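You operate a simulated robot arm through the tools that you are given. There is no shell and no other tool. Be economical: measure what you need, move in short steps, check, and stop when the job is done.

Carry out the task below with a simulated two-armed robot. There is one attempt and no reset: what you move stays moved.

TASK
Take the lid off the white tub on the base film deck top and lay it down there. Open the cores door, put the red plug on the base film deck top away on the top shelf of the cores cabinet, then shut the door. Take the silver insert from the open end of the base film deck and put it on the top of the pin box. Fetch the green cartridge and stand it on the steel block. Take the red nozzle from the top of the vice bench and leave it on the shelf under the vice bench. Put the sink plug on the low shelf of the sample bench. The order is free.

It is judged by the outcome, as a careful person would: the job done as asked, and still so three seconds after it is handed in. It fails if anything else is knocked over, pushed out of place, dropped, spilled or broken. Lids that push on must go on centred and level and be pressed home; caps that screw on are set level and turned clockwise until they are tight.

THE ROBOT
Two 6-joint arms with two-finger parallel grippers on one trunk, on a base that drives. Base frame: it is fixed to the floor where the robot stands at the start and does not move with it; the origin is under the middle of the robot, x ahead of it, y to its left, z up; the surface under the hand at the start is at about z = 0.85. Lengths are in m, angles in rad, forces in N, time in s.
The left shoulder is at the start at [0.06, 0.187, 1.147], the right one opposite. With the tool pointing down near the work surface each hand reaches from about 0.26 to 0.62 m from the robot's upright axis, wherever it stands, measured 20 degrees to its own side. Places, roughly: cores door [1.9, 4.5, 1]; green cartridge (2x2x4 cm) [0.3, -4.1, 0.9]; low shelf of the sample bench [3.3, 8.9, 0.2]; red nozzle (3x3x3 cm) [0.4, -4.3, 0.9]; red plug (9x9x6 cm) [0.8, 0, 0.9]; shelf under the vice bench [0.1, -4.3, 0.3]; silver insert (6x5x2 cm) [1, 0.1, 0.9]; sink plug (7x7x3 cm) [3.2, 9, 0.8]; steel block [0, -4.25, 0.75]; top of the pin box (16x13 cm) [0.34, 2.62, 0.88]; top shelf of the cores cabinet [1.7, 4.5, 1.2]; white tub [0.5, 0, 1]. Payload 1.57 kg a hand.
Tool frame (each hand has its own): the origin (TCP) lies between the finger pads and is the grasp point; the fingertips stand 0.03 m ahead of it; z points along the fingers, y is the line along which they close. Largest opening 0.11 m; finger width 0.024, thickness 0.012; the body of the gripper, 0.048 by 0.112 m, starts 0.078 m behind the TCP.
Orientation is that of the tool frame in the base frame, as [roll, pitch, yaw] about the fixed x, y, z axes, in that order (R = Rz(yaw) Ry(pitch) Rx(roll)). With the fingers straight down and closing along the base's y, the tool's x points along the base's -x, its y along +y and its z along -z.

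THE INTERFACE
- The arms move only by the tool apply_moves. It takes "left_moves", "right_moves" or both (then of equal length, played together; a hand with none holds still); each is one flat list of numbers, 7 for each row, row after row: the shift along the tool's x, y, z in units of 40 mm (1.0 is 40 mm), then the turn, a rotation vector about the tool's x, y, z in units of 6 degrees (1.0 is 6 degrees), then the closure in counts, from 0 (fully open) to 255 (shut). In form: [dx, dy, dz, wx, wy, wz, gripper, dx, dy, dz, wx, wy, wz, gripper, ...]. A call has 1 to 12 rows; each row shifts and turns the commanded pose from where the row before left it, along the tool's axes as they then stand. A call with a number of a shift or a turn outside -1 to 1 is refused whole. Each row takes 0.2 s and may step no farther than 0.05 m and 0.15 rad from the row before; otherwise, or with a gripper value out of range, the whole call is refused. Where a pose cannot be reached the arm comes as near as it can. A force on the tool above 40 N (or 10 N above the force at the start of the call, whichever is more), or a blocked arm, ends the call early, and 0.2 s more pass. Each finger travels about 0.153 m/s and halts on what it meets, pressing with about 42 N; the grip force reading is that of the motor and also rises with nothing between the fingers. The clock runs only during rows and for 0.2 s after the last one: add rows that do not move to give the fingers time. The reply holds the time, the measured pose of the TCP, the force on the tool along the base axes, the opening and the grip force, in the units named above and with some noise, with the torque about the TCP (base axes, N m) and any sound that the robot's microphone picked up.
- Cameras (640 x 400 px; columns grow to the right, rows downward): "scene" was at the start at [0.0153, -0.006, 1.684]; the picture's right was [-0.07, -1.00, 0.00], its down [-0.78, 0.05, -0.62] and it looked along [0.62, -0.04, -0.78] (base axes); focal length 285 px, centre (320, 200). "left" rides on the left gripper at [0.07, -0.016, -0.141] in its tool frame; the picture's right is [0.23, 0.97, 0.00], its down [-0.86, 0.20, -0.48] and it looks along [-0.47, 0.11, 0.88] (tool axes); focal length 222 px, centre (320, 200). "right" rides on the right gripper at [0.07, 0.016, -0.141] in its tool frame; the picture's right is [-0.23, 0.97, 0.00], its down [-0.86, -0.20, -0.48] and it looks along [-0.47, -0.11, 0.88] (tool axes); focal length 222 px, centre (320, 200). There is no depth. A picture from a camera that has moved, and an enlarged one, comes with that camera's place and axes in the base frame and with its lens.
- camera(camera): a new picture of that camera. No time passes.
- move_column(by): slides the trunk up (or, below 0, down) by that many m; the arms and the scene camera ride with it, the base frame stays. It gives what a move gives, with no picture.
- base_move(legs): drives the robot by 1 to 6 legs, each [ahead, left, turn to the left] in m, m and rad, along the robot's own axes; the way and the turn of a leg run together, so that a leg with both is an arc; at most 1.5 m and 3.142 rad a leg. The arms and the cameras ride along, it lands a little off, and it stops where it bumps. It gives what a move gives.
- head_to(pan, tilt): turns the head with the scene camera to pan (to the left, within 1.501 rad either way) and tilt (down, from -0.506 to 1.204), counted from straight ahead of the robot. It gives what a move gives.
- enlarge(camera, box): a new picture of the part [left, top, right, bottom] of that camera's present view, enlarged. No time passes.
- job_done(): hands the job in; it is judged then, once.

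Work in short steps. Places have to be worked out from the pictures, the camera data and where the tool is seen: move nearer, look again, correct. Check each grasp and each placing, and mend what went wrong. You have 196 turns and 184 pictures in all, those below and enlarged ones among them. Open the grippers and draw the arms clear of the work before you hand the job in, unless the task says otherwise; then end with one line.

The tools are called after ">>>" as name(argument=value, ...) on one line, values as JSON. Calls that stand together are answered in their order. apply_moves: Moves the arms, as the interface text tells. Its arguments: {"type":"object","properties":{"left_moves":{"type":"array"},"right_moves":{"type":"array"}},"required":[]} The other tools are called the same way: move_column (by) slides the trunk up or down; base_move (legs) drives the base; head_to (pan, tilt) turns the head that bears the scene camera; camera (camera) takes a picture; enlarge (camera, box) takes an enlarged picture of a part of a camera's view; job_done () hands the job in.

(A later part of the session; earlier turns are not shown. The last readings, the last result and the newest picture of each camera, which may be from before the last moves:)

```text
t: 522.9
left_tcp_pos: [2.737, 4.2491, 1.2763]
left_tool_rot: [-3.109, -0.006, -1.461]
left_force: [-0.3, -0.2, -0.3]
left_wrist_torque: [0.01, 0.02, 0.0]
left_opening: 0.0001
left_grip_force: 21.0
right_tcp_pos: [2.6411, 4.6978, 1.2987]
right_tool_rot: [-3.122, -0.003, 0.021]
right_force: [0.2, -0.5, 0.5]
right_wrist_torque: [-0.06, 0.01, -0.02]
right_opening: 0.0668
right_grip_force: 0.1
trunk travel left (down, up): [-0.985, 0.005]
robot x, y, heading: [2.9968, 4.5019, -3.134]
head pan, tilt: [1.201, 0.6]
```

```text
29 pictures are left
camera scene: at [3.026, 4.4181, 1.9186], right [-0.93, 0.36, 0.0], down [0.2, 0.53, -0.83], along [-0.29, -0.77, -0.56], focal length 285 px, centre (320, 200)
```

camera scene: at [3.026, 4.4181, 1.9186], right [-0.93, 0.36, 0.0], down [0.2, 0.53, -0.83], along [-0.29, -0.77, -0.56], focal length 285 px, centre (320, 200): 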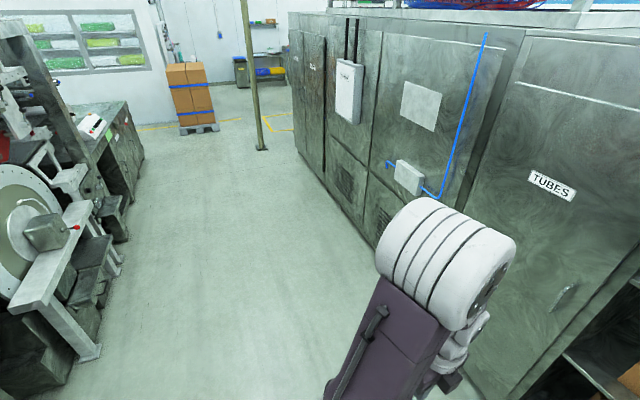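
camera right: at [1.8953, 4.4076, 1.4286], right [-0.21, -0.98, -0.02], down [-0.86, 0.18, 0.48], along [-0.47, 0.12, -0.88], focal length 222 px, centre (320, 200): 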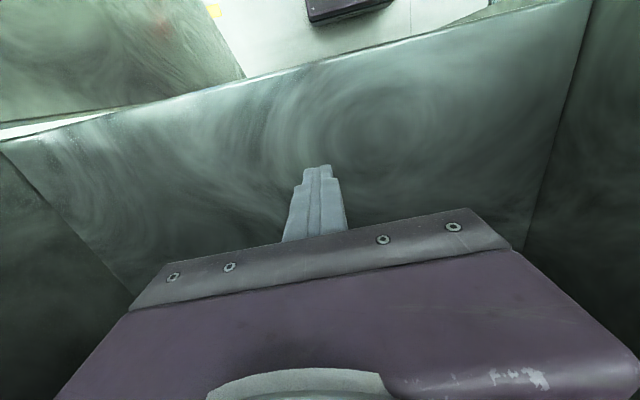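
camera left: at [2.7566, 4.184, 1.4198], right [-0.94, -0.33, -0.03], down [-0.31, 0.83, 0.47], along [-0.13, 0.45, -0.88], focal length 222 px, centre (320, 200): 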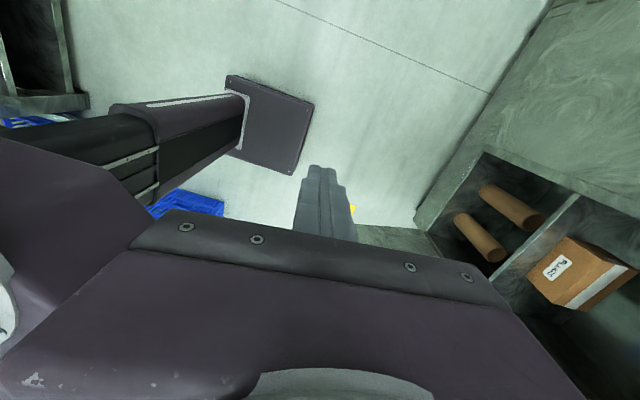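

Nothing yet; it may have rolled under the cabinet. I lower the trunk for a low view.

>>> base_move(legs=[[-0.1, 0.4, 0]])

>>> move_column(by=-0.4)

>>> move_column(by=-0.4)

>>> move_column(by=-0.15)

>>> head_to(pan=-0.1, tilt=0.5)

>>> camera(camera="scene")

```text
t: 525.4
left_tcp_pos: [2.8373, 3.8535, 1.2764]
left_tool_rot: [-3.11, -0.008, -1.466]
left_force: [-0.1, -0.4, 0.1]
left_wrist_torque: [-0.03, -0.06, 0.02]
left_opening: 0.0
left_grip_force: 21.0
right_tcp_pos: [2.7412, 4.3024, 1.2978]
right_tool_rot: [-3.125, -0.004, 0.015]
right_force: [-0.1, 0.3, 0.9]
right_wrist_torque: [-0.03, 0.0, 0.02]
right_opening: 0.0667
right_grip_force: 0.0
trunk travel left (down, up): [-0.985, 0.005]
robot x, y, heading: [3.1005, 4.1018, -3.14]
head pan, tilt: [1.201, 0.6]
```

```text
t: 529.2
left_tcp_pos: [2.8371, 3.8501, 0.8756]
left_tool_rot: [-3.109, -0.005, -1.468]
left_force: [-0.2, -0.6, 0.5]
left_wrist_torque: [0.03, -0.01, -0.02]
left_opening: 0.0
left_grip_force: 21.2
right_tcp_pos: [2.7423, 4.2985, 0.8977]
right_tool_rot: [-3.123, -0.003, 0.016]
right_force: [0.2, -0.2, -0.4]
right_wrist_torque: [0.01, -0.02, 0.0]
right_opening: 0.0669
right_grip_force: 0.0
trunk travel left (down, up): [-0.585, 0.405]
robot x, y, heading: [3.0991, 4.1006, -3.141]
head pan, tilt: [1.201, 0.6]
```

```text
t: 533.1
left_tcp_pos: [2.8368, 3.8503, 0.4766]
left_tool_rot: [-3.109, -0.006, -1.465]
left_force: [0.1, -0.3, 0.2]
left_wrist_torque: [0.03, 0.0, 0.0]
left_opening: 0.0
left_grip_force: 21.4
right_tcp_pos: [2.7415, 4.2991, 0.4984]
right_tool_rot: [-3.122, -0.003, 0.015]
right_force: [-0.2, 0.7, 0.0]
right_wrist_torque: [-0.03, 0.01, 0.03]
right_opening: 0.0669
right_grip_force: 0.0
trunk travel left (down, up): [-0.185, 0.805]
robot x, y, heading: [3.1001, 4.104, -3.142]
head pan, tilt: [1.201, 0.6]
```

```text
t: 534.8
left_tcp_pos: [2.8373, 3.8497, 0.3276]
left_tool_rot: [-3.108, -0.005, -1.466]
left_force: [0.8, 0.2, -0.2]
left_wrist_torque: [0.02, 0.01, -0.02]
left_opening: 0.0
left_grip_force: 21.2
right_tcp_pos: [2.7417, 4.3001, 0.3483]
right_tool_rot: [-3.122, -0.003, 0.016]
right_force: [0.3, 0.2, 0.4]
right_wrist_torque: [0.0, 0.01, -0.01]
right_opening: 0.067
right_grip_force: 0.1
trunk travel left (down, up): [-0.035, 0.955]
robot x, y, heading: [3.0999, 4.1007, -3.14]
head pan, tilt: [1.201, 0.6]
```

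```text
t: 536.3
left_tcp_pos: [2.8371, 3.8501, 0.3265]
left_tool_rot: [-3.111, -0.006, -1.466]
left_force: [0.3, 1.0, 0.6]
left_wrist_torque: [-0.01, -0.05, -0.01]
left_opening: 0.0
left_grip_force: 21.2
right_tcp_pos: [2.742, 4.2993, 0.3496]
right_tool_rot: [-3.124, -0.004, 0.017]
right_force: [-0.4, 0.1, -0.4]
right_wrist_torque: [0.04, 0.03, 0.01]
right_opening: 0.0668
right_grip_force: 0.0
trunk travel left (down, up): [-0.035, 0.955]
robot x, y, heading: [3.0965, 4.1014, -3.139]
head pan, tilt: [-0.099, 0.499]
```

```text
28 pictures are left
camera scene: at [3.0677, 4.1095, 0.9777], right [0.1, 1.0, 0.0], down [0.48, -0.05, -0.88], along [-0.87, 0.09, -0.48], focal length 285 px, centre (320, 200)
```

scene: 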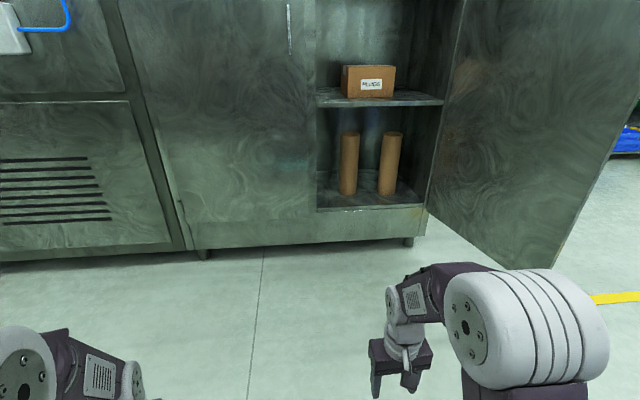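

The lower shelves and floor here are clear. The remaining blind spot is behind the opened door; I turn to face +y and look there.

>>> base_move(legs=[[0.1, 0, -1.57], [0.35, 0, 0]])

>>> head_to(pan=0.45, tilt=0.5)

>>> camera(camera="scene")

```text
t: 542.3
left_tcp_pos: [2.7709, 4.7538, 0.3274]
left_tool_rot: [-3.11, -0.005, -3.021]
left_force: [0.2, 0.5, -0.2]
left_wrist_torque: [-0.05, -0.01, 0.0]
left_opening: 0.0
left_grip_force: 21.2
right_tcp_pos: [3.2184, 4.8566, 0.3491]
right_tool_rot: [-3.123, -0.003, -1.537]
right_force: [0.7, 0.0, -0.2]
right_wrist_torque: [0.0, 0.02, 0.0]
right_opening: 0.0667
right_grip_force: 0.1
trunk travel left (down, up): [-0.035, 0.955]
robot x, y, heading: [3.0249, 4.495, 1.591]
head pan, tilt: [-0.099, 0.499]
stopped in leg 2: the robot was blocked; the commanded pose is now the measured one
```

```text
t: 543.2
left_tcp_pos: [2.7719, 4.7532, 0.3265]
left_tool_rot: [-3.111, -0.005, -3.02]
left_force: [-0.5, -0.4, -0.4]
left_wrist_torque: [-0.03, -0.01, 0.0]
left_opening: 0.0002
left_grip_force: 21.2
right_tcp_pos: [3.2185, 4.8573, 0.3492]
right_tool_rot: [-3.124, -0.004, -1.536]
right_force: [0.0, 0.7, 0.6]
right_wrist_torque: [-0.02, 0.0, -0.04]
right_opening: 0.0668
right_grip_force: 0.0
trunk travel left (down, up): [-0.035, 0.955]
robot x, y, heading: [3.0281, 4.4952, 1.591]
head pan, tilt: [0.45, 0.499]
```

```text
27 pictures are left
camera scene: at [2.9876, 4.5171, 0.9777], right [0.89, 0.45, 0.0], down [0.22, -0.43, -0.88], along [-0.4, 0.78, -0.48], focal length 285 px, centre (320, 200)
```

scene: 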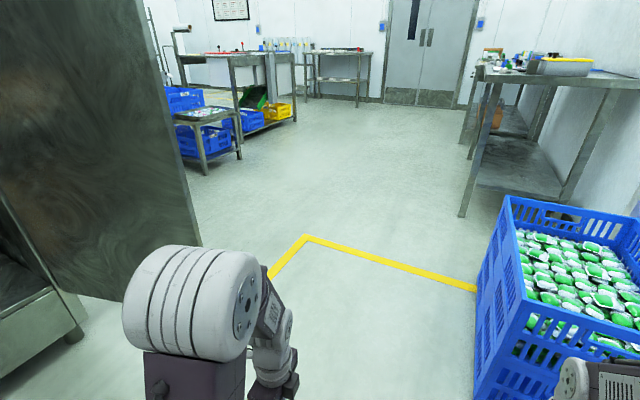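

Not behind the door either (and the crate at right stopped me again). I back off and turn to face +x to look behind where the robot stood.

>>> base_move(legs=[[-0.45, 0.3, 0], [0, 0, -1.57]])

>>> head_to(pan=0, tilt=0.45)

>>> camera(camera="scene")

```text
t: 550.2
left_tcp_pos: [3.0011, 4.2846, 0.3267]
left_tool_rot: [-3.11, -0.006, 1.666]
left_force: [-0.1, -0.5, -0.6]
left_wrist_torque: [-0.01, 0.0, -0.02]
left_opening: 0.0
left_grip_force: 21.3
right_tcp_pos: [3.0919, 3.8351, 0.3498]
right_tool_rot: [-3.122, -0.003, -3.133]
right_force: [0.1, -0.7, -0.6]
right_wrist_torque: [-0.02, 0.01, -0.01]
right_opening: 0.0667
right_grip_force: 0.0
trunk travel left (down, up): [-0.035, 0.955]
robot x, y, heading: [2.7407, 4.0356, -0.01]
head pan, tilt: [0.45, 0.499]
```

```text
t: 551.1
left_tcp_pos: [3.0003, 4.2856, 0.3264]
left_tool_rot: [-3.11, -0.007, 1.668]
left_force: [-0.3, 0.5, -1.1]
left_wrist_torque: [0.0, 0.0, -0.02]
left_opening: 0.0
left_grip_force: 21.2
right_tcp_pos: [3.0911, 3.8346, 0.3499]
right_tool_rot: [-3.122, -0.004, -3.133]
right_force: [0.3, 0.2, -0.3]
right_wrist_torque: [-0.01, 0.02, 0.04]
right_opening: 0.0669
right_grip_force: 0.0
trunk travel left (down, up): [-0.035, 0.955]
robot x, y, heading: [2.7394, 4.0383, -0.009]
head pan, tilt: [0.0, 0.45]
```

```text
26 pictures are left
camera scene: at [2.7688, 4.0347, 0.9822], right [-0.01, -1.0, 0.0], down [-0.44, 0.0, -0.9], along [0.9, -0.01, -0.44], focal length 285 px, centre (320, 200)
```

scene: 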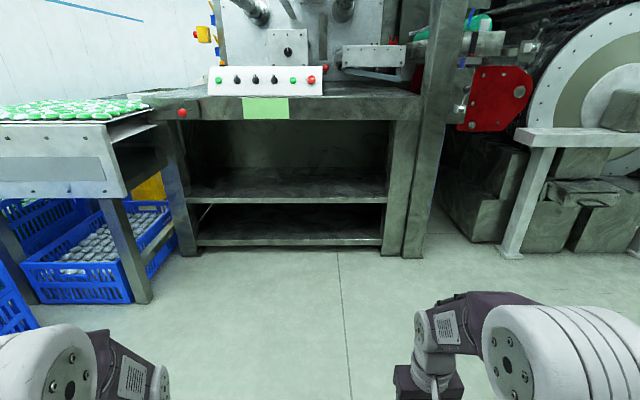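

Nothing here. I turn back to the cabinet and use the wrist camera low and tilted to look under it.

>>> base_move(legs=[[0, 0, 3.13]])

>>> apply_moves(right_moves=[0, 0, 0.8, 0, -1, 0, 100, 0, 0, 0.8, 0, -1, 0, 100, 0.1, 0, 0.7, 0, -1, 0, 100, 0.2, 0, 0.7, 0, -1, 0, 100, 0.3, 0, 0.5, 0, -1, 0, 100, 0.4, 0, 0.4, 0, -1, 0, 100, 0, 0, 0, 0, -1, 0, 100, 0, 0, 0, 0, -1, 0, 100])

>>> camera(camera="right")

```text
t: 558.9
left_tcp_pos: [2.4749, 3.7852, 0.3274]
left_tool_rot: [-3.109, -0.006, -1.471]
left_force: [0.1, -0.2, 0.5]
left_wrist_torque: [0.01, -0.01, 0.02]
left_opening: 0.0
left_grip_force: 21.6
right_tcp_pos: [2.3799, 4.2357, 0.3496]
right_tool_rot: [-3.122, -0.004, 0.014]
right_force: [0.0, 0.0, 0.5]
right_wrist_torque: [0.03, 0.0, 0.03]
right_opening: 0.0668
right_grip_force: 0.0
trunk travel left (down, up): [-0.035, 0.955]
robot x, y, heading: [2.7345, 4.0326, 3.138]
head pan, tilt: [0.0, 0.45]
```

```text
t: 560.7
left_tcp_pos: [2.4755, 3.784, 0.327]
left_tool_rot: [-3.11, -0.005, -1.469]
left_force: [0.3, -0.4, 0.0]
left_wrist_torque: [0.0, 0.0, -0.01]
left_opening: 0.0
left_grip_force: 21.2
right_tcp_pos: [2.2895, 4.2502, 0.2781]
right_tool_rot: [-3.114, 0.814, 0.032]
right_force: [-1.0, -0.2, 0.3]
right_wrist_torque: [0.01, 0.03, 0.01]
right_opening: 0.0671
right_grip_force: 0.0
right hand out of reach, approached as far as the arm can: row 4, 5, 6, 7, 8
trunk travel left (down, up): [-0.035, 0.955]
robot x, y, heading: [2.7343, 4.0354, 3.147]
head pan, tilt: [0.0, 0.45]
```

```text
25 pictures are left
camera right: at [2.4409, 4.2348, 0.3239], right [-0.14, -0.98, 0.15], down [-0.24, 0.18, 0.95], along [-0.96, 0.1, -0.26], focal length 222 px, centre (320, 200)
```

right: 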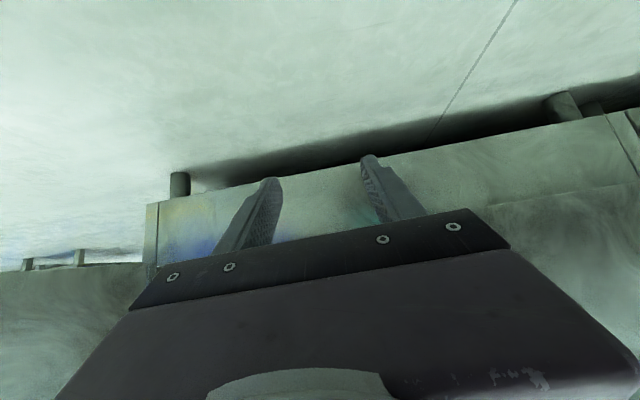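

The picture is upside-down; I zoom into the gap under the cabinet.

>>> enlarge(camera="right", box=[180, 60, 480, 200])

```text
2.13 times, centred on (330, 130) of right
camera zoom: at [2.4409, 4.2348, 0.3239], right [-0.14, -0.98, 0.15], down [-0.24, 0.18, 0.95], along [-0.96, 0.1, -0.26], focal length 474 px, centre (299, 349)
```

zoom: 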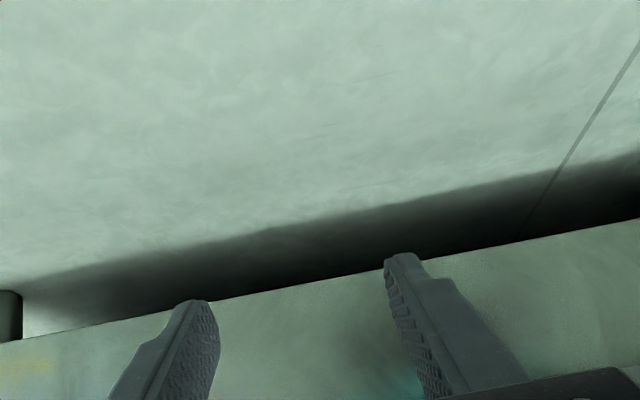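

Not under the cabinet. I look low to both sides of the robot from here.

>>> head_to(pan=-1.3, tilt=0.5)

>>> camera(camera="scene")

>>> head_to(pan=1.3, tilt=0.45)

>>> camera(camera="scene")

```text
t: 562.2
left_tcp_pos: [2.4756, 3.7857, 0.3262]
left_tool_rot: [-3.11, -0.003, -1.469]
left_force: [0.4, 0.0, 0.1]
left_wrist_torque: [0.03, -0.01, -0.01]
left_opening: 0.0003
left_grip_force: 21.8
right_tcp_pos: [2.2903, 4.2489, 0.2778]
right_tool_rot: [-3.116, 0.815, 0.032]
right_force: [-0.3, -0.2, 0.0]
right_wrist_torque: [0.01, 0.0, 0.02]
right_opening: 0.0669
right_grip_force: 0.1
trunk travel left (down, up): [-0.035, 0.955]
robot x, y, heading: [2.7373, 4.037, 3.139]
head pan, tilt: [-1.3, 0.499]
```

```text
23 pictures are left
camera scene: at [2.7726, 4.1224, 0.9777], right [0.96, 0.27, 0.0], down [0.13, -0.46, -0.88], along [-0.23, 0.85, -0.48], focal length 285 px, centre (320, 200)
```

scene: 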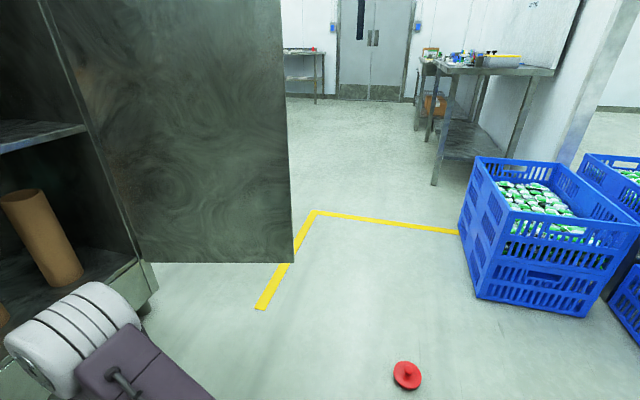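

```text
t: 564.5
left_tcp_pos: [2.4758, 3.7842, 0.3264]
left_tool_rot: [-3.11, -0.004, -1.469]
left_force: [-0.3, -0.1, 0.5]
left_wrist_torque: [0.01, -0.03, 0.01]
left_opening: 0.0
left_grip_force: 21.6
right_tcp_pos: [2.2904, 4.2501, 0.278]
right_tool_rot: [-3.116, 0.815, 0.034]
right_force: [0.0, 1.1, 0.3]
right_wrist_torque: [0.04, 0.01, 0.0]
right_opening: 0.0668
right_grip_force: 0.1
trunk travel left (down, up): [-0.035, 0.955]
robot x, y, heading: [2.7408, 4.0373, 3.139]
head pan, tilt: [1.3, 0.45]
```

```text
22 pictures are left
camera scene: at [2.772, 3.9462, 0.9822], right [-0.96, 0.27, 0.0], down [0.12, 0.42, -0.9], along [-0.24, -0.87, -0.44], focal length 285 px, centre (320, 200)
```

scene: 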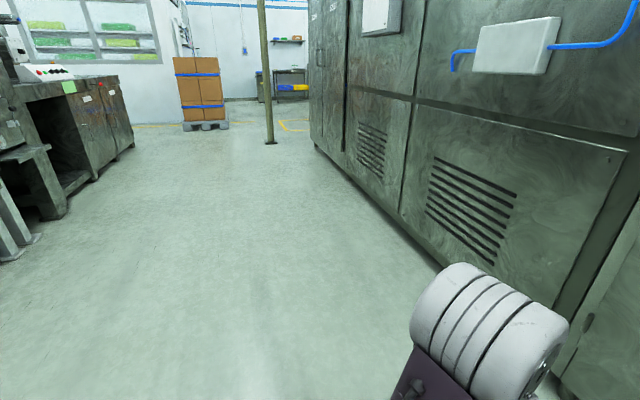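

Found: the red plug lies on the floor at about (2.906,4.726), upright. I level the right hand again, turn to face +y and drive near it.

>>> apply_moves(right_moves=[0.2, 0, -0.7, 0, 1, 0, 0, 0.2, 0, -0.6, 0, 1, 0, 0, 0.2, 0, -0.5, 0, 1, 0, 0, 0.2, 0, -0.3, 0, 1, 0, 0, 0.2, 0, -0.2, 0, 1, 0, 0, 0, 0, 0, 0, 1, 0, 0, 0, 0, 0, 0, 1, 0, 0, 0, 0, 0, 0, 0.8, 0, 0])

>>> base_move(legs=[[0, 0, -1.57], [0.26, 0.04, 0]])

>>> camera(camera="right")

```text
t: 566.3
left_tcp_pos: [2.4755, 3.7857, 0.3261]
left_tool_rot: [-3.11, -0.005, -1.47]
left_force: [0.3, 0.1, -0.7]
left_wrist_torque: [0.0, -0.01, 0.01]
left_opening: 0.0
left_grip_force: 21.5
right_tcp_pos: [2.3519, 4.2564, 0.3208]
right_tool_rot: [-3.104, 0.084, 0.01]
right_force: [0.6, -0.5, 0.5]
right_wrist_torque: [0.0, 0.02, 0.0]
right_opening: 0.1097
right_grip_force: 0.1
right hand out of reach, approached as far as the arm can: row 1, 2, 5
trunk travel left (down, up): [-0.035, 0.955]
robot x, y, heading: [2.7356, 4.0335, 3.138]
head pan, tilt: [1.3, 0.45]
```

```text
t: 572.0
left_tcp_pos: [2.4591, 4.5607, 0.3264]
left_tool_rot: [-3.111, -0.004, -3.065]
left_force: [0.1, -0.1, 0.9]
left_wrist_torque: [-0.04, -0.01, 0.0]
left_opening: 0.0
left_grip_force: 21.3
right_tcp_pos: [2.9341, 4.6716, 0.3193]
right_tool_rot: [-3.105, 0.085, -1.586]
right_force: [1.4, 0.1, -0.5]
right_wrist_torque: [-0.01, -0.03, -0.03]
right_opening: 0.1098
right_grip_force: 0.0
trunk travel left (down, up): [-0.035, 0.955]
robot x, y, heading: [2.7039, 4.2924, 1.54]
head pan, tilt: [1.3, 0.45]
```

```text
21 pictures are left
camera right: at [2.9103, 4.5907, 0.4544], right [-0.97, 0.24, -0.02], down [0.19, 0.81, 0.56], along [0.15, 0.54, -0.83], focal length 222 px, centre (320, 200)
```

right: 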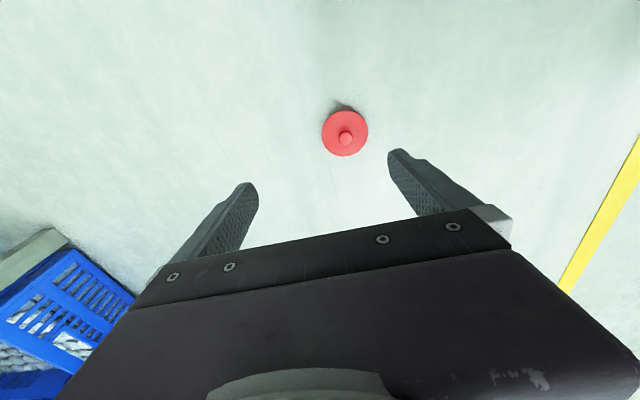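

Knob at (2.904,4.731). I adjust the base (ahead 5.8 cm, left 3 cm), level the tool and descend partway.

>>> base_move(legs=[[0.058, 0.03, 0]])

>>> apply_moves(right_moves=[0, 0, 0.5, 0.18, 0.4, 0, 0, 0, 0, 0.6, 0.18, 0.4, 0, 0, 0, 0, 0.8, 0, 0, 0, 0, 0, 0, 0.8, 0, 0, 0, 0, 0, 0, 0.8, 0, 0, 0, 0, 0, 0, 0.6, 0, 0, 0, 0])

>>> camera(camera="right")

```text
t: 573.0
left_tcp_pos: [2.4308, 4.6194, 0.3266]
left_tool_rot: [-3.109, -0.006, -3.065]
left_force: [0.6, 0.9, -0.2]
left_wrist_torque: [-0.06, 0.02, -0.01]
left_opening: 0.0
left_grip_force: 21.8
right_tcp_pos: [2.9053, 4.7314, 0.3203]
right_tool_rot: [-3.106, 0.085, -1.583]
right_force: [-0.9, 0.1, -0.1]
right_wrist_torque: [-0.03, -0.02, -0.01]
right_opening: 0.1101
right_grip_force: 0.1
trunk travel left (down, up): [-0.035, 0.955]
robot x, y, heading: [2.6767, 4.3544, 1.545]
head pan, tilt: [1.3, 0.45]
```

```text
t: 574.4
left_tcp_pos: [2.4298, 4.6202, 0.3269]
left_tool_rot: [-3.111, -0.004, -3.064]
left_force: [0.2, 0.4, 0.0]
left_wrist_torque: [0.0, 0.0, -0.05]
left_opening: 0.0
left_grip_force: 22.0
right_tcp_pos: [2.9175, 4.7352, 0.1567]
right_tool_rot: [-3.067, 0.002, -1.588]
right_force: [0.6, -0.3, -0.5]
right_wrist_torque: [-0.03, -0.01, 0.01]
right_opening: 0.1099
right_grip_force: 0.1
trunk travel left (down, up): [-0.035, 0.955]
robot x, y, heading: [2.68, 4.3509, 1.547]
head pan, tilt: [1.3, 0.45]
```

```text
20 pictures are left
camera right: at [2.8879, 4.6655, 0.2956], right [-0.97, 0.25, -0.07], down [0.18, 0.85, 0.49], along [0.18, 0.46, -0.87], focal length 222 px, centre (320, 200)
```

right: 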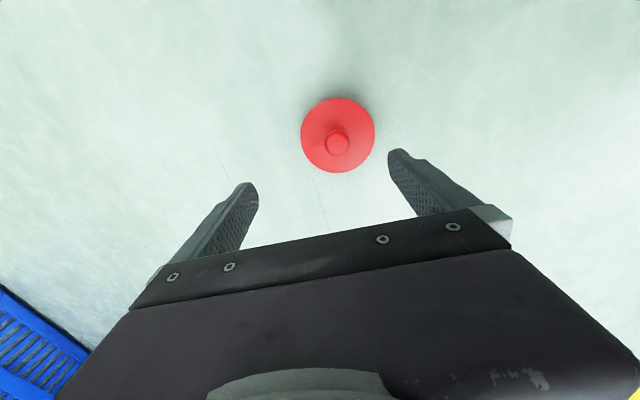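

I correct 1.4 cm sideways, fix the roll, lower to z≈0.064 and close.

>>> apply_moves(right_moves=[0.08, 0.36, 0.4, -0.7, 0, 0, 60, 0, 0, 0.6, 0, 0, 0, 60, 0, 0, 0.6, 0, 0, 0, 60, 0, 0, 0.4, 0, 0, 0, 60, 0, 0, 0.3, 0, 0, 0, 60, 0, 0, 0, 0, 0, 0, 255, 0, 0, 0, 0, 0, 0, 255, 0, 0, 0, 0, 0, 0, 255])

>>> camera(camera="right")

```text
t: 576.2
left_tcp_pos: [2.4313, 4.6203, 0.327]
left_tool_rot: [-3.112, -0.004, -3.066]
left_force: [0.3, 0.1, 0.3]
left_wrist_torque: [-0.02, 0.0, 0.02]
left_opening: 0.0
left_grip_force: 21.6
right_tcp_pos: [2.9035, 4.7323, 0.0638]
right_tool_rot: [-3.141, 0.001, -1.589]
right_force: [-0.3, -0.1, -0.1]
right_wrist_torque: [0.02, 0.01, 0.01]
right_opening: 0.0261
right_grip_force: 37.1
trunk travel left (down, up): [-0.035, 0.955]
robot x, y, heading: [2.6725, 4.3537, 1.544]
head pan, tilt: [1.3, 0.45]
```

```text
19 pictures are left
camera right: at [2.8853, 4.6621, 0.2046], right [-0.97, 0.25, 0.0], down [0.21, 0.85, 0.48], along [0.12, 0.47, -0.88], focal length 222 px, centre (320, 200)
```

right: 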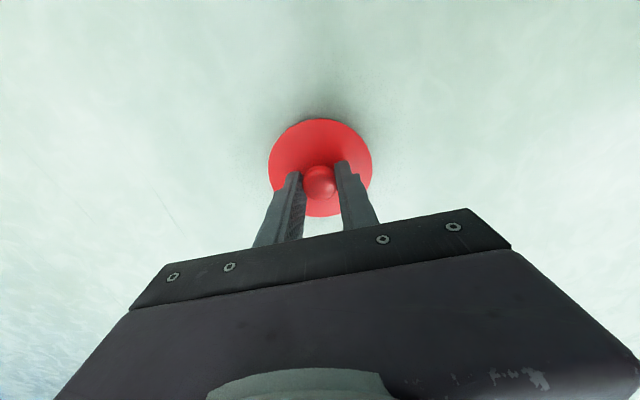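

Plug gripped upright. I raise the trunk and arm, back away from the door, turn to the cabinet, and approach.

>>> move_column(by=0.4)

>>> move_column(by=0.4)

>>> move_column(by=0.15)

>>> apply_moves(right_moves=[0, 0, -0.75, 0, 0, 0, 255, 0, 0, -0.75, 0, 0, 0, 255, 0, 0, -0.75, 0, 0, 0, 255, 0, 0, -0.75, 0, 0, 0, 255, 0, 0, -0.75, 0, 0, 0, 255, 0, 0, -0.75, 0, 0, 0, 255, 0, 0, -0.75, 0, 0, 0, 255, 0, 0, -0.75, 0, 0, 0, 255, 0, 0, -0.75, 0, 0, 0, 255, 0, 0, -0.75, 0, 0, 0, 255])

>>> base_move(legs=[[-0.25, 0, 0], [0, 0, 1.597], [0, -0.11, 0], [0.05, 0, 0]])

>>> head_to(pan=-0.3, tilt=0.65)

>>> camera(camera="scene")

```text
t: 580.1
left_tcp_pos: [2.43, 4.6198, 0.7266]
left_tool_rot: [-3.11, -0.006, -3.065]
left_force: [-0.8, 0.7, -0.3]
left_wrist_torque: [0.04, 0.0, 0.02]
left_opening: 0.0
left_grip_force: 21.5
right_tcp_pos: [2.9039, 4.7327, 0.4634]
right_tool_rot: [-3.14, 0.001, -1.59]
right_force: [0.7, 0.1, -0.8]
right_wrist_torque: [-0.01, 0.01, -0.01]
right_opening: 0.026
right_grip_force: 37.4
trunk travel left (down, up): [-0.435, 0.555]
robot x, y, heading: [2.6781, 4.3527, 1.544]
head pan, tilt: [1.3, 0.45]
```

```text
t: 583.9
left_tcp_pos: [2.4302, 4.6211, 1.1265]
left_tool_rot: [-3.111, -0.006, -3.064]
left_force: [1.7, -0.3, 1.2]
left_wrist_torque: [0.0, 0.0, 0.0]
left_opening: 0.0
left_grip_force: 21.3
right_tcp_pos: [2.9036, 4.732, 0.8645]
right_tool_rot: [-3.138, 0.001, -1.589]
right_force: [-0.2, 0.1, -1.2]
right_wrist_torque: [0.0, -0.01, 0.0]
right_opening: 0.0258
right_grip_force: 37.2
trunk travel left (down, up): [-0.835, 0.155]
robot x, y, heading: [2.6757, 4.3495, 1.543]
head pan, tilt: [1.3, 0.45]
```

```text
t: 585.6
left_tcp_pos: [2.4318, 4.6191, 1.2762]
left_tool_rot: [-3.109, -0.004, -3.065]
left_force: [-0.8, -0.7, -0.4]
left_wrist_torque: [-0.01, -0.02, 0.02]
left_opening: 0.0001
left_grip_force: 21.6
right_tcp_pos: [2.9042, 4.7325, 1.0133]
right_tool_rot: [-3.141, 0.003, -1.59]
right_force: [0.8, 0.0, -0.3]
right_wrist_torque: [0.0, 0.0, 0.02]
right_opening: 0.026
right_grip_force: 37.4
trunk travel left (down, up): [-0.985, 0.005]
robot x, y, heading: [2.6752, 4.352, 1.545]
head pan, tilt: [1.3, 0.45]
```

```text
t: 587.8
left_tcp_pos: [2.4303, 4.6197, 1.2766]
left_tool_rot: [-3.113, -0.004, -3.064]
left_force: [0.1, 0.5, -0.2]
left_wrist_torque: [0.01, -0.01, 0.0]
left_opening: 0.0002
left_grip_force: 21.2
right_tcp_pos: [2.9022, 4.73, 1.3141]
right_tool_rot: [-3.14, 0.003, -1.589]
right_force: [0.5, -0.4, -1.6]
right_wrist_torque: [0.04, 0.0, 0.0]
right_opening: 0.0259
right_grip_force: 37.5
trunk travel left (down, up): [-0.985, 0.005]
robot x, y, heading: [2.6726, 4.3515, 1.547]
head pan, tilt: [1.3, 0.45]
```

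```text
t: 594.8
left_tcp_pos: [2.3665, 3.9625, 1.2782]
left_tool_rot: [-3.119, -0.001, -1.47]
left_force: [1.2, -0.2, 0.1]
left_wrist_torque: [0.07, 0.09, -0.03]
left_opening: 0.0
left_grip_force: 20.9
right_tcp_pos: [2.2457, 4.4333, 1.3173]
right_tool_rot: [-3.137, 0.012, 0.006]
right_force: [1.4, -0.8, -0.3]
right_wrist_torque: [0.03, 0.08, 0.02]
right_opening: 0.0261
right_grip_force: 36.9
trunk travel left (down, up): [-0.985, 0.005]
robot x, y, heading: [2.613, 4.2165, 3.137]
head pan, tilt: [1.3, 0.45]
```

```text
t: 596.5
left_tcp_pos: [2.3535, 3.9659, 1.2756]
left_tool_rot: [-3.108, -0.004, -1.47]
left_force: [-0.7, -0.3, 0.0]
left_wrist_torque: [0.0, 0.03, 0.04]
left_opening: 0.0002
left_grip_force: 20.6
right_tcp_pos: [2.2329, 4.4363, 1.3127]
right_tool_rot: [-3.14, 0.002, 0.006]
right_force: [0.3, -0.3, -0.6]
right_wrist_torque: [0.0, 0.01, 0.0]
right_opening: 0.0262
right_grip_force: 37.3
trunk travel left (down, up): [-0.985, 0.005]
robot x, y, heading: [2.6191, 4.2189, 3.141]
head pan, tilt: [-0.3, 0.649]
```

```text
18 pictures are left
camera scene: at [2.592, 4.2415, 1.9143], right [0.3, 0.95, 0.0], down [0.58, -0.18, -0.8], along [-0.76, 0.24, -0.61], focal length 285 px, centre (320, 200)
```

scene: 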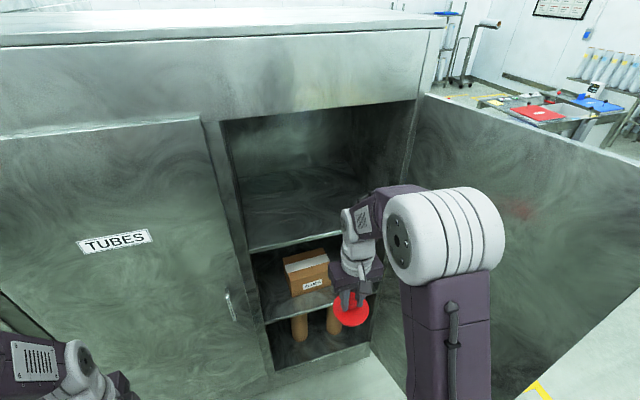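

The opening is free. I raise to z≈1.328, drive ahead 0.27 m, and extend 0.135 m in over the shelf.

>>> apply_moves(right_moves=[0, 0, -0.35, 0, 0, 0, 255])

>>> base_move(legs=[[0.27, 0, 0]])

>>> apply_moves(right_moves=[-0.5, 0, 0, 0, 0, 0, 255, -0.5, 0, 0, 0, 0, 0, 255, -0.5, 0, 0, 0, 0, 0, 255, -0.5, 0, 0, 0, 0, 0, 255, -0.5, 0, 0, 0, 0, 0, 255, -0.5, 0, 0, 0, 0, 0, 255, -0.4, 0, 0, 0, 0, 0, 255])

>>> camera(camera="right")

```text
t: 596.9
left_tcp_pos: [2.3564, 3.9657, 1.2775]
left_tool_rot: [-3.112, -0.005, -1.471]
left_force: [0.0, -0.2, -0.6]
left_wrist_torque: [0.03, 0.03, -0.01]
left_opening: 0.0001
left_grip_force: 21.4
right_tcp_pos: [2.234, 4.4365, 1.3262]
right_tool_rot: [-3.138, 0.004, 0.006]
right_force: [0.1, 1.2, -1.5]
right_wrist_torque: [0.0, 0.01, 0.04]
right_opening: 0.026
right_grip_force: 37.2
trunk travel left (down, up): [-0.985, 0.005]
robot x, y, heading: [2.6176, 4.2133, 3.139]
head pan, tilt: [-0.3, 0.649]
```

```text
t: 598.8
left_tcp_pos: [2.0858, 3.9676, 1.2776]
left_tool_rot: [-3.114, -0.005, -1.472]
left_force: [0.0, 0.5, -0.1]
left_wrist_torque: [0.0, 0.01, -0.02]
left_opening: 0.0
left_grip_force: 21.5
right_tcp_pos: [1.9649, 4.4378, 1.3277]
right_tool_rot: [-3.138, 0.005, 0.005]
right_force: [0.7, 0.0, -0.3]
right_wrist_torque: [0.01, -0.01, 0.0]
right_opening: 0.0259
right_grip_force: 37.4
trunk travel left (down, up): [-0.985, 0.005]
robot x, y, heading: [2.3433, 4.2211, 3.134]
head pan, tilt: [-0.3, 0.649]
```

```text
t: 600.4
left_tcp_pos: [2.0807, 3.9677, 1.2775]
left_tool_rot: [-3.108, -0.005, -1.47]
left_force: [0.1, 0.1, 0.0]
left_wrist_torque: [0.01, -0.02, 0.06]
left_opening: 0.0001
left_grip_force: 20.8
right_tcp_pos: [1.8233, 4.4377, 1.3261]
right_tool_rot: [-3.139, 0.001, 0.002]
right_force: [-0.2, -0.9, -1.1]
right_wrist_torque: [-0.02, 0.01, 0.02]
right_opening: 0.0259
right_grip_force: 37.1
trunk travel left (down, up): [-0.985, 0.005]
robot x, y, heading: [2.342, 4.2231, 3.137]
head pan, tilt: [-0.3, 0.649]
```

```text
17 pictures are left
camera right: at [1.8933, 4.421, 1.4669], right [-0.22, -0.97, 0.0], down [-0.86, 0.2, 0.48], along [-0.47, 0.11, -0.88], focal length 222 px, centre (320, 200)
```

right: 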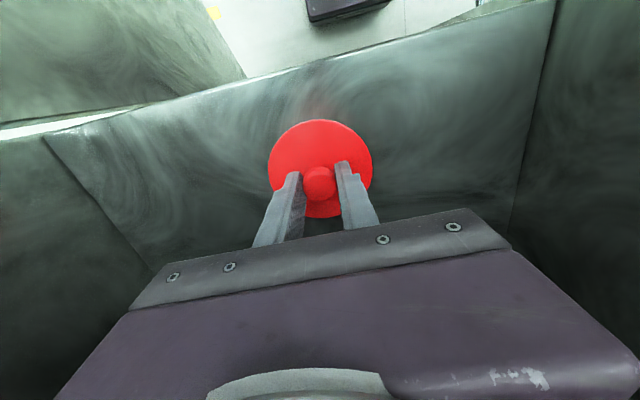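

The plug is over the shelf. I go 3 cm deeper and lower in small steps to contact.

>>> apply_moves(right_moves=[-0.4, 0, 0, 0, 0, 0, 255, -0.4, 0, 0, 0, 0, 0, 255, 0, 0, 0.4, 0, 0, 0, 255, 0, 0, 0.3, 0, 0, 0, 255, 0, 0, 0.15, 0, 0, 0, 255, 0, 0, 0.1, 0, 0, 0, 255, 0, 0, 0.1, 0, 0, 0, 255, 0, 0, 0.1, 0, 0, 0, 255, 0, 0, 0.1, 0, 0, 0, 255, 0, 0, 0.1, 0, 0, 0, 255, 0, 0, 0.1, 0, 0, 0, 255, 0, 0, 0.1, 0, 0, 0, 255])

```text
t: 602.8
left_tcp_pos: [2.0842, 3.9664, 1.2761]
left_tool_rot: [-3.115, -0.003, -1.473]
left_force: [-1.0, -0.3, -0.4]
left_wrist_torque: [-0.06, -0.04, 0.0]
left_opening: 0.0001
left_grip_force: 21.5
right_tcp_pos: [1.7949, 4.4373, 1.2774]
right_tool_rot: [-3.139, 0.011, 0.002]
right_force: [5.7, 0.4, 15.8]
right_wrist_torque: [-0.08, -0.34, 0.02]
right_opening: 0.0262
right_grip_force: 37.1
trunk travel left (down, up): [-0.985, 0.005]
robot x, y, heading: [2.3411, 4.2137, 3.136]
head pan, tilt: [-0.3, 0.649]
stopped in row 11 (right hand): the force on the tool passed its limit at 45 N (the readings are from after the stop); the commanded pose is now the measured one
```

Contact at z=1.277. I release, lift slightly and withdraw, then look.

>>> apply_moves(right_moves=[0, 0, -0.03, 0, 0, 0, 255, 0, 0, 0, 0, 0, 0, 130, 0, 0, 0, 0, 0, 0, 130, 0, 0, -0.5, 0, 0, 0, 130, 0, 0, -0.7, 0, 0, 0, 130, 0.8, 0, 0, 0, 0, 0, 130, 0.8, 0, 0, 0, 0, 0, 130, 0.8, 0, 0, 0, 0, 0, 130, 0.8, 0, 0, 0, 0, 0, 130, 0.8, 0, 0, 0, 0, 0, 130])

>>> base_move(legs=[[-0.35, 0.1, 0]])

>>> camera(camera="scene")

```text
t: 605.0
left_tcp_pos: [2.0832, 3.9689, 1.2782]
left_tool_rot: [-3.111, -0.007, -1.471]
left_force: [0.4, 0.1, 0.0]
left_wrist_torque: [-0.02, 0.02, 0.0]
left_opening: 0.0
left_grip_force: 21.4
right_tcp_pos: [1.9577, 4.4377, 1.3228]
right_tool_rot: [-3.141, 0.008, 0.0]
right_force: [0.3, 0.3, 0.5]
right_wrist_torque: [-0.02, 0.02, -0.01]
right_opening: 0.0538
right_grip_force: 0.0
trunk travel left (down, up): [-0.985, 0.005]
robot x, y, heading: [2.3435, 4.2183, 3.135]
head pan, tilt: [-0.3, 0.649]
```

```text
t: 607.4
left_tcp_pos: [2.4352, 3.8639, 1.2753]
left_tool_rot: [-3.107, -0.004, -1.472]
left_force: [-0.6, 0.1, -0.1]
left_wrist_torque: [0.02, -0.02, -0.03]
left_opening: 0.0
left_grip_force: 21.2
right_tcp_pos: [2.3061, 4.3344, 1.32]
right_tool_rot: [-3.139, 0.005, 0.004]
right_force: [-1.0, 0.6, -1.1]
right_wrist_torque: [0.02, -0.02, -0.01]
right_opening: 0.0539
right_grip_force: 0.0
trunk travel left (down, up): [-0.985, 0.005]
robot x, y, heading: [2.7008, 4.1126, 3.14]
head pan, tilt: [-0.3, 0.649]
```

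```text
16 pictures are left
camera scene: at [2.6718, 4.1402, 1.9142], right [0.3, 0.95, 0.0], down [0.58, -0.18, -0.79], along [-0.76, 0.24, -0.61], focal length 285 px, centre (320, 200)
```

scene: 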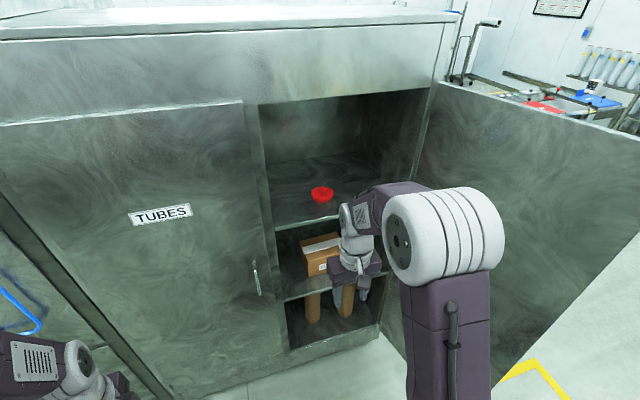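

The plug sits on the top shelf. Next I close the door: I back off, go around its free edge to the outer side with the right hand.

>>> apply_moves(right_moves=[0, 0, 0, 0, 0, 0, 255, 0, 0, 0, 0, 0, 0, 255])

>>> base_move(legs=[[-0.35, 0, 0], [0, -0.64, 0], [0.2, 0, 0]])

>>> camera(camera="scene")

```text
t: 608.0
left_tcp_pos: [2.4359, 3.8637, 1.2769]
left_tool_rot: [-3.109, -0.004, -1.472]
left_force: [-0.1, -0.7, 0.1]
left_wrist_torque: [0.01, -0.01, -0.01]
left_opening: 0.0
left_grip_force: 21.0
right_tcp_pos: [2.307, 4.3323, 1.3211]
right_tool_rot: [-3.139, 0.006, 0.004]
right_force: [-0.3, 0.1, -0.3]
right_wrist_torque: [0.0, -0.03, 0.03]
right_opening: 0.0
right_grip_force: 21.2
trunk travel left (down, up): [-0.985, 0.005]
robot x, y, heading: [2.6994, 4.1148, 3.139]
head pan, tilt: [-0.3, 0.649]
```

```text
t: 614.6
left_tcp_pos: [2.6019, 4.5057, 1.2782]
left_tool_rot: [-3.114, -0.004, -1.472]
left_force: [-0.2, 0.1, -0.2]
left_wrist_torque: [0.02, 0.03, -0.04]
left_opening: 0.0001
left_grip_force: 21.0
right_tcp_pos: [2.4726, 4.9756, 1.3235]
right_tool_rot: [-3.14, 0.013, 0.002]
right_force: [1.3, 0.3, 0.0]
right_wrist_torque: [-0.03, 0.04, 0.0]
right_opening: 0.0
right_grip_force: 21.3
trunk travel left (down, up): [-0.985, 0.005]
robot x, y, heading: [2.8565, 4.7543, 3.132]
head pan, tilt: [-0.3, 0.649]
```

```text
15 pictures are left
camera scene: at [2.8431, 4.7801, 1.9144], right [0.3, 0.95, 0.0], down [0.57, -0.18, -0.8], along [-0.76, 0.24, -0.6], focal length 285 px, centre (320, 200)
```

scene: 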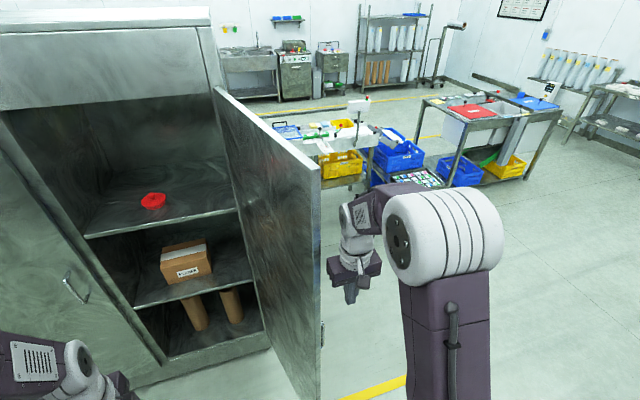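

The hand is at the outer side of the door edge. I move ahead slightly and strafe left, sweeping the door shut along its arc.

>>> base_move(legs=[[0.055, 0, 0], [0, 0.12, 0], [0.02, 0.14, 0], [0.03, 0.14, 0], [0.05, 0.11, 0], [0.07, 0.08, 0]])

```text
t: 619.9
left_tcp_pos: [2.3701, 3.9255, 1.2793]
left_tool_rot: [-3.115, -0.007, -1.476]
left_force: [0.6, 0.4, 0.4]
left_wrist_torque: [-0.02, 0.05, -0.01]
left_opening: 0.0001
left_grip_force: 21.4
right_tcp_pos: [2.244, 4.3945, 1.3226]
right_tool_rot: [3.137, 0.012, -0.003]
right_force: [0.8, -0.1, 0.4]
right_wrist_torque: [-0.06, 0.05, -0.03]
right_opening: 0.0
right_grip_force: 21.4
trunk travel left (down, up): [-0.985, 0.005]
robot x, y, heading: [2.63, 4.167, 3.13]
head pan, tilt: [-0.3, 0.649]
```

The door follows freely. I continue to push it closed.

>>> base_move(legs=[[0.07, 0.04, 0], [0.065, 0.035, 0], [0.06, 0.01, 0], [0.05, 0, 0], [0.035, 0, 0]])

>>> camera(camera="scene")

```text
t: 623.0
left_tcp_pos: [2.1138, 3.8382, 1.2763]
left_tool_rot: [-3.108, -0.007, -1.479]
left_force: [-0.1, 0.2, 0.3]
left_wrist_torque: [0.02, -0.03, 0.01]
left_opening: 0.0
left_grip_force: 21.6
right_tcp_pos: [1.9916, 4.3094, 1.321]
right_tool_rot: [-3.14, -0.009, -0.002]
right_force: [-0.2, -0.1, 0.6]
right_wrist_torque: [0.0, 0.0, -0.03]
right_opening: 0.0
right_grip_force: 21.2
trunk travel left (down, up): [-0.985, 0.005]
robot x, y, heading: [2.3776, 4.0839, 3.128]
head pan, tilt: [-0.3, 0.649]
stopped in leg 5: the force on the tool passed its limit at 90 N (the readings are from after the stop); the commanded pose is now the measured one
```

```text
14 pictures are left
camera scene: at [2.3516, 4.1124, 1.9142], right [0.31, 0.95, 0.0], down [0.58, -0.19, -0.79], along [-0.76, 0.24, -0.61], focal length 285 px, centre (320, 200)
```

scene: 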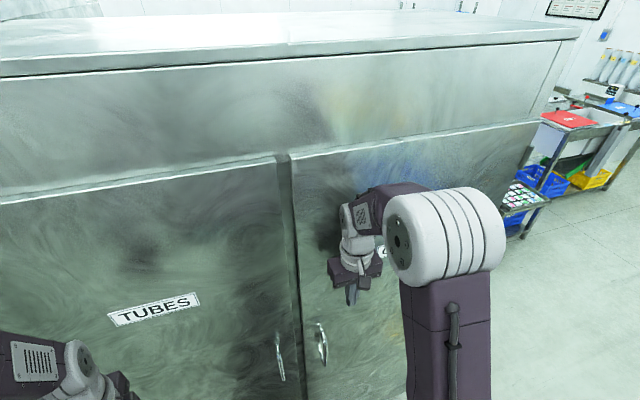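

The door looks shut; I give a gentle extra push with the arm to be sure.

>>> apply_moves(right_moves=[-0.2, 0, 0, 0, 0, 0, 255, -0.2, 0, 0, 0, 0, 0, 255, -0.2, 0, 0, 0, 0, 0, 255, -0.2, 0, 0, 0, 0, 0, 255, -0.2, 0, 0, 0, 0, 0, 255])

>>> enlarge(camera="scene", box=[200, 100, 560, 260])

```text
t: 624.0
left_tcp_pos: [2.1243, 3.8361, 1.2797]
left_tool_rot: [-3.118, -0.003, -1.481]
left_force: [0.2, 0.2, 0.5]
left_wrist_torque: [0.02, -0.01, 0.01]
left_opening: 0.0002
left_grip_force: 21.2
right_tcp_pos: [1.9812, 4.3067, 1.3235]
right_tool_rot: [-3.139, -0.019, -0.004]
right_force: [26.6, -0.2, 10.4]
right_wrist_torque: [-0.21, 3.52, 0.29]
right_opening: 0.0
right_grip_force: 21.2
trunk travel left (down, up): [-0.985, 0.005]
robot x, y, heading: [2.376, 4.0839, 3.134]
head pan, tilt: [-0.3, 0.649]
stopped in row 5 (right hand): the force on the tool passed its limit at 45 N (the readings are from after the stop); the commanded pose is now the measured one
```

```text
1.78 times, centred on (380, 180) of scene
camera zoom: at [2.3722, 4.1086, 1.915], right [0.31, 0.95, 0.0], down [0.57, -0.19, -0.8], along [-0.76, 0.25, -0.6], focal length 507 px, centre (213, 236)
```

zoom: 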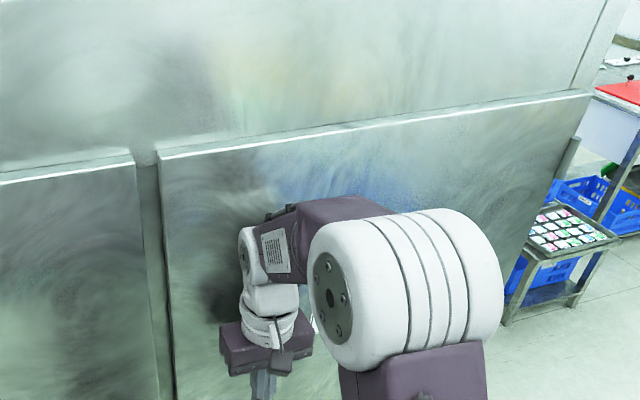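

The door is shut. Now I drive to the sample bench near (3.2,9).

>>> base_move(legs=[[-0.3, 0, 0], [0, 0.0, -1.563], [0, 0.2, 0], [1.5, 0, 0], [1.5, 0, 0], [1.4, 0, 0]])

>>> move_column(by=-0.2)

>>> head_to(pan=-0.9, tilt=0.6)

>>> camera(camera="scene")

```text
t: 651.9
left_tcp_pos: [2.1618, 8.7868, 1.2766]
left_tool_rot: [-3.111, -0.005, -3.026]
left_force: [-0.6, -0.3, -0.6]
left_wrist_torque: [-0.01, 0.01, 0.04]
left_opening: 0.0
left_grip_force: 21.0
right_tcp_pos: [2.6288, 8.9456, 1.3207]
right_tool_rot: [-3.141, -0.02, -1.549]
right_force: [-0.4, 0.7, 0.5]
right_wrist_torque: [0.04, 0.0, 0.02]
right_opening: 0.0
right_grip_force: 20.9
trunk travel left (down, up): [-0.985, 0.005]
robot x, y, heading: [2.418, 8.5298, 1.583]
head pan, tilt: [-0.3, 0.649]
```

```text
t: 654.1
left_tcp_pos: [2.1624, 8.7882, 1.076]
left_tool_rot: [-3.11, -0.004, -3.023]
left_force: [1.4, 0.1, -0.3]
left_wrist_torque: [0.0, -0.03, -0.02]
left_opening: 0.0
left_grip_force: 21.4
right_tcp_pos: [2.6275, 8.9461, 1.1197]
right_tool_rot: [-3.139, -0.021, -1.549]
right_force: [0.2, 0.2, 0.2]
right_wrist_torque: [0.0, 0.0, 0.02]
right_opening: 0.0
right_grip_force: 21.4
trunk travel left (down, up): [-0.785, 0.205]
robot x, y, heading: [2.418, 8.5272, 1.584]
head pan, tilt: [-0.3, 0.649]
```

```text
t: 655.1
left_tcp_pos: [2.1615, 8.7876, 1.0764]
left_tool_rot: [-3.11, -0.005, -3.025]
left_force: [0.4, -0.2, 0.2]
left_wrist_torque: [0.01, 0.03, -0.02]
left_opening: 0.0
left_grip_force: 21.8
right_tcp_pos: [2.6295, 8.9466, 1.1208]
right_tool_rot: [-3.139, -0.022, -1.547]
right_force: [-0.1, 0.1, -0.4]
right_wrist_torque: [0.04, -0.01, -0.02]
right_opening: 0.0
right_grip_force: 20.9
trunk travel left (down, up): [-0.785, 0.205]
robot x, y, heading: [2.417, 8.5279, 1.582]
head pan, tilt: [-0.901, 0.6]
```

```text
12 pictures are left
camera scene: at [2.4863, 8.5253, 1.7186], right [0.63, -0.77, 0.0], down [-0.44, -0.36, -0.83], along [0.64, 0.52, -0.56], focal length 285 px, centre (320, 200)
```

scene: 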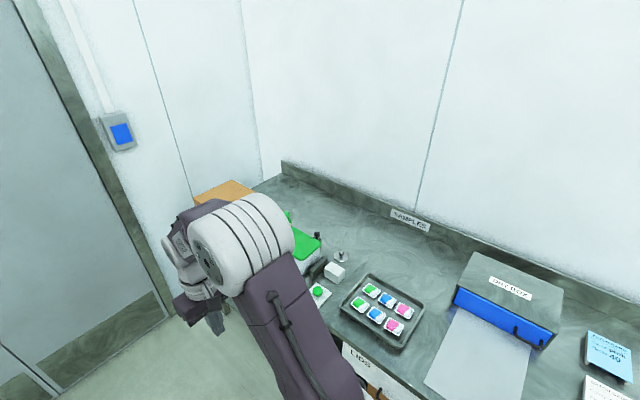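

The "SAMPLES" bench is at right (front edge x≈2.9). I turn to face it and look.

>>> base_move(legs=[[0, 0, -1.583], [0, 0.25, 0]])

>>> head_to(pan=0, tilt=0.75)

>>> camera(camera="scene")

```text
t: 660.8
left_tcp_pos: [2.6847, 9.0322, 1.0771]
left_tool_rot: [-3.11, -0.005, 1.663]
left_force: [0.6, -0.1, -0.1]
left_wrist_torque: [0.01, -0.03, 0.01]
left_opening: 0.0
left_grip_force: 21.2
right_tcp_pos: [2.8302, 8.5633, 1.1201]
right_tool_rot: [-3.142, -0.021, 3.138]
right_force: [0.5, 0.0, 0.0]
right_wrist_torque: [0.03, -0.04, 0.04]
right_opening: 0.0002
right_grip_force: 21.6
trunk travel left (down, up): [-0.785, 0.205]
robot x, y, heading: [2.4212, 8.7858, -0.013]
head pan, tilt: [-0.901, 0.6]
```

```text
t: 662.0
left_tcp_pos: [2.6828, 9.0346, 1.0779]
left_tool_rot: [-3.11, -0.006, 1.665]
left_force: [-0.3, -0.4, 0.4]
left_wrist_torque: [-0.01, -0.01, -0.01]
left_opening: 0.0
left_grip_force: 21.1
right_tcp_pos: [2.8301, 8.5636, 1.1207]
right_tool_rot: [-3.139, -0.023, 3.137]
right_force: [0.4, -0.9, -0.5]
right_wrist_torque: [0.0, -0.01, 0.01]
right_opening: 0.0001
right_grip_force: 21.1
trunk travel left (down, up): [-0.785, 0.205]
robot x, y, heading: [2.4251, 8.7851, -0.016]
head pan, tilt: [0.0, 0.75]
```

```text
11 pictures are left
camera scene: at [2.4424, 8.7844, 1.7058], right [-0.01, -1.0, 0.0], down [-0.68, 0.01, -0.73], along [0.73, -0.01, -0.68], focal length 285 px, centre (320, 200)
```

scene: 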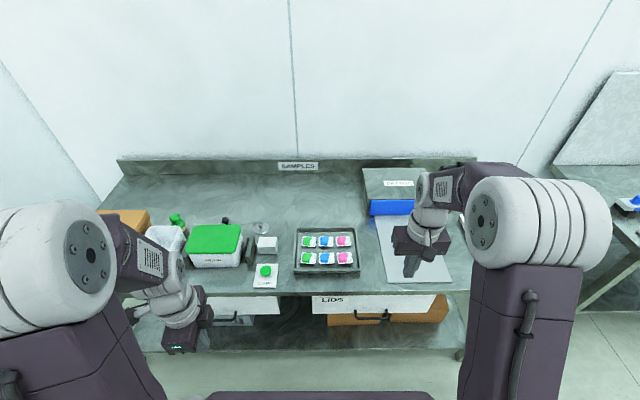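

A steel disc with a knob at (262,227) is likely the sink plug; I zoom.

>>> enlarge(camera="scene", box=[210, 205, 310, 285])

```text
5.00 times, centred on (260, 245) of scene
camera zoom: at [2.4424, 8.7844, 1.7058], right [-0.01, -1.0, 0.0], down [-0.68, 0.01, -0.73], along [0.73, -0.01, -0.68], focal length 1427 px, centre (620, -25)
```

zoom: 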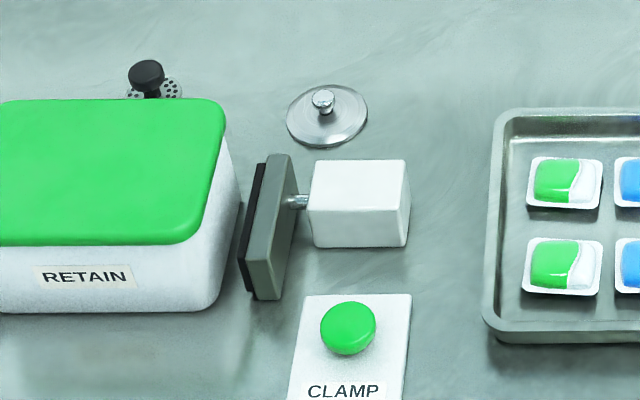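

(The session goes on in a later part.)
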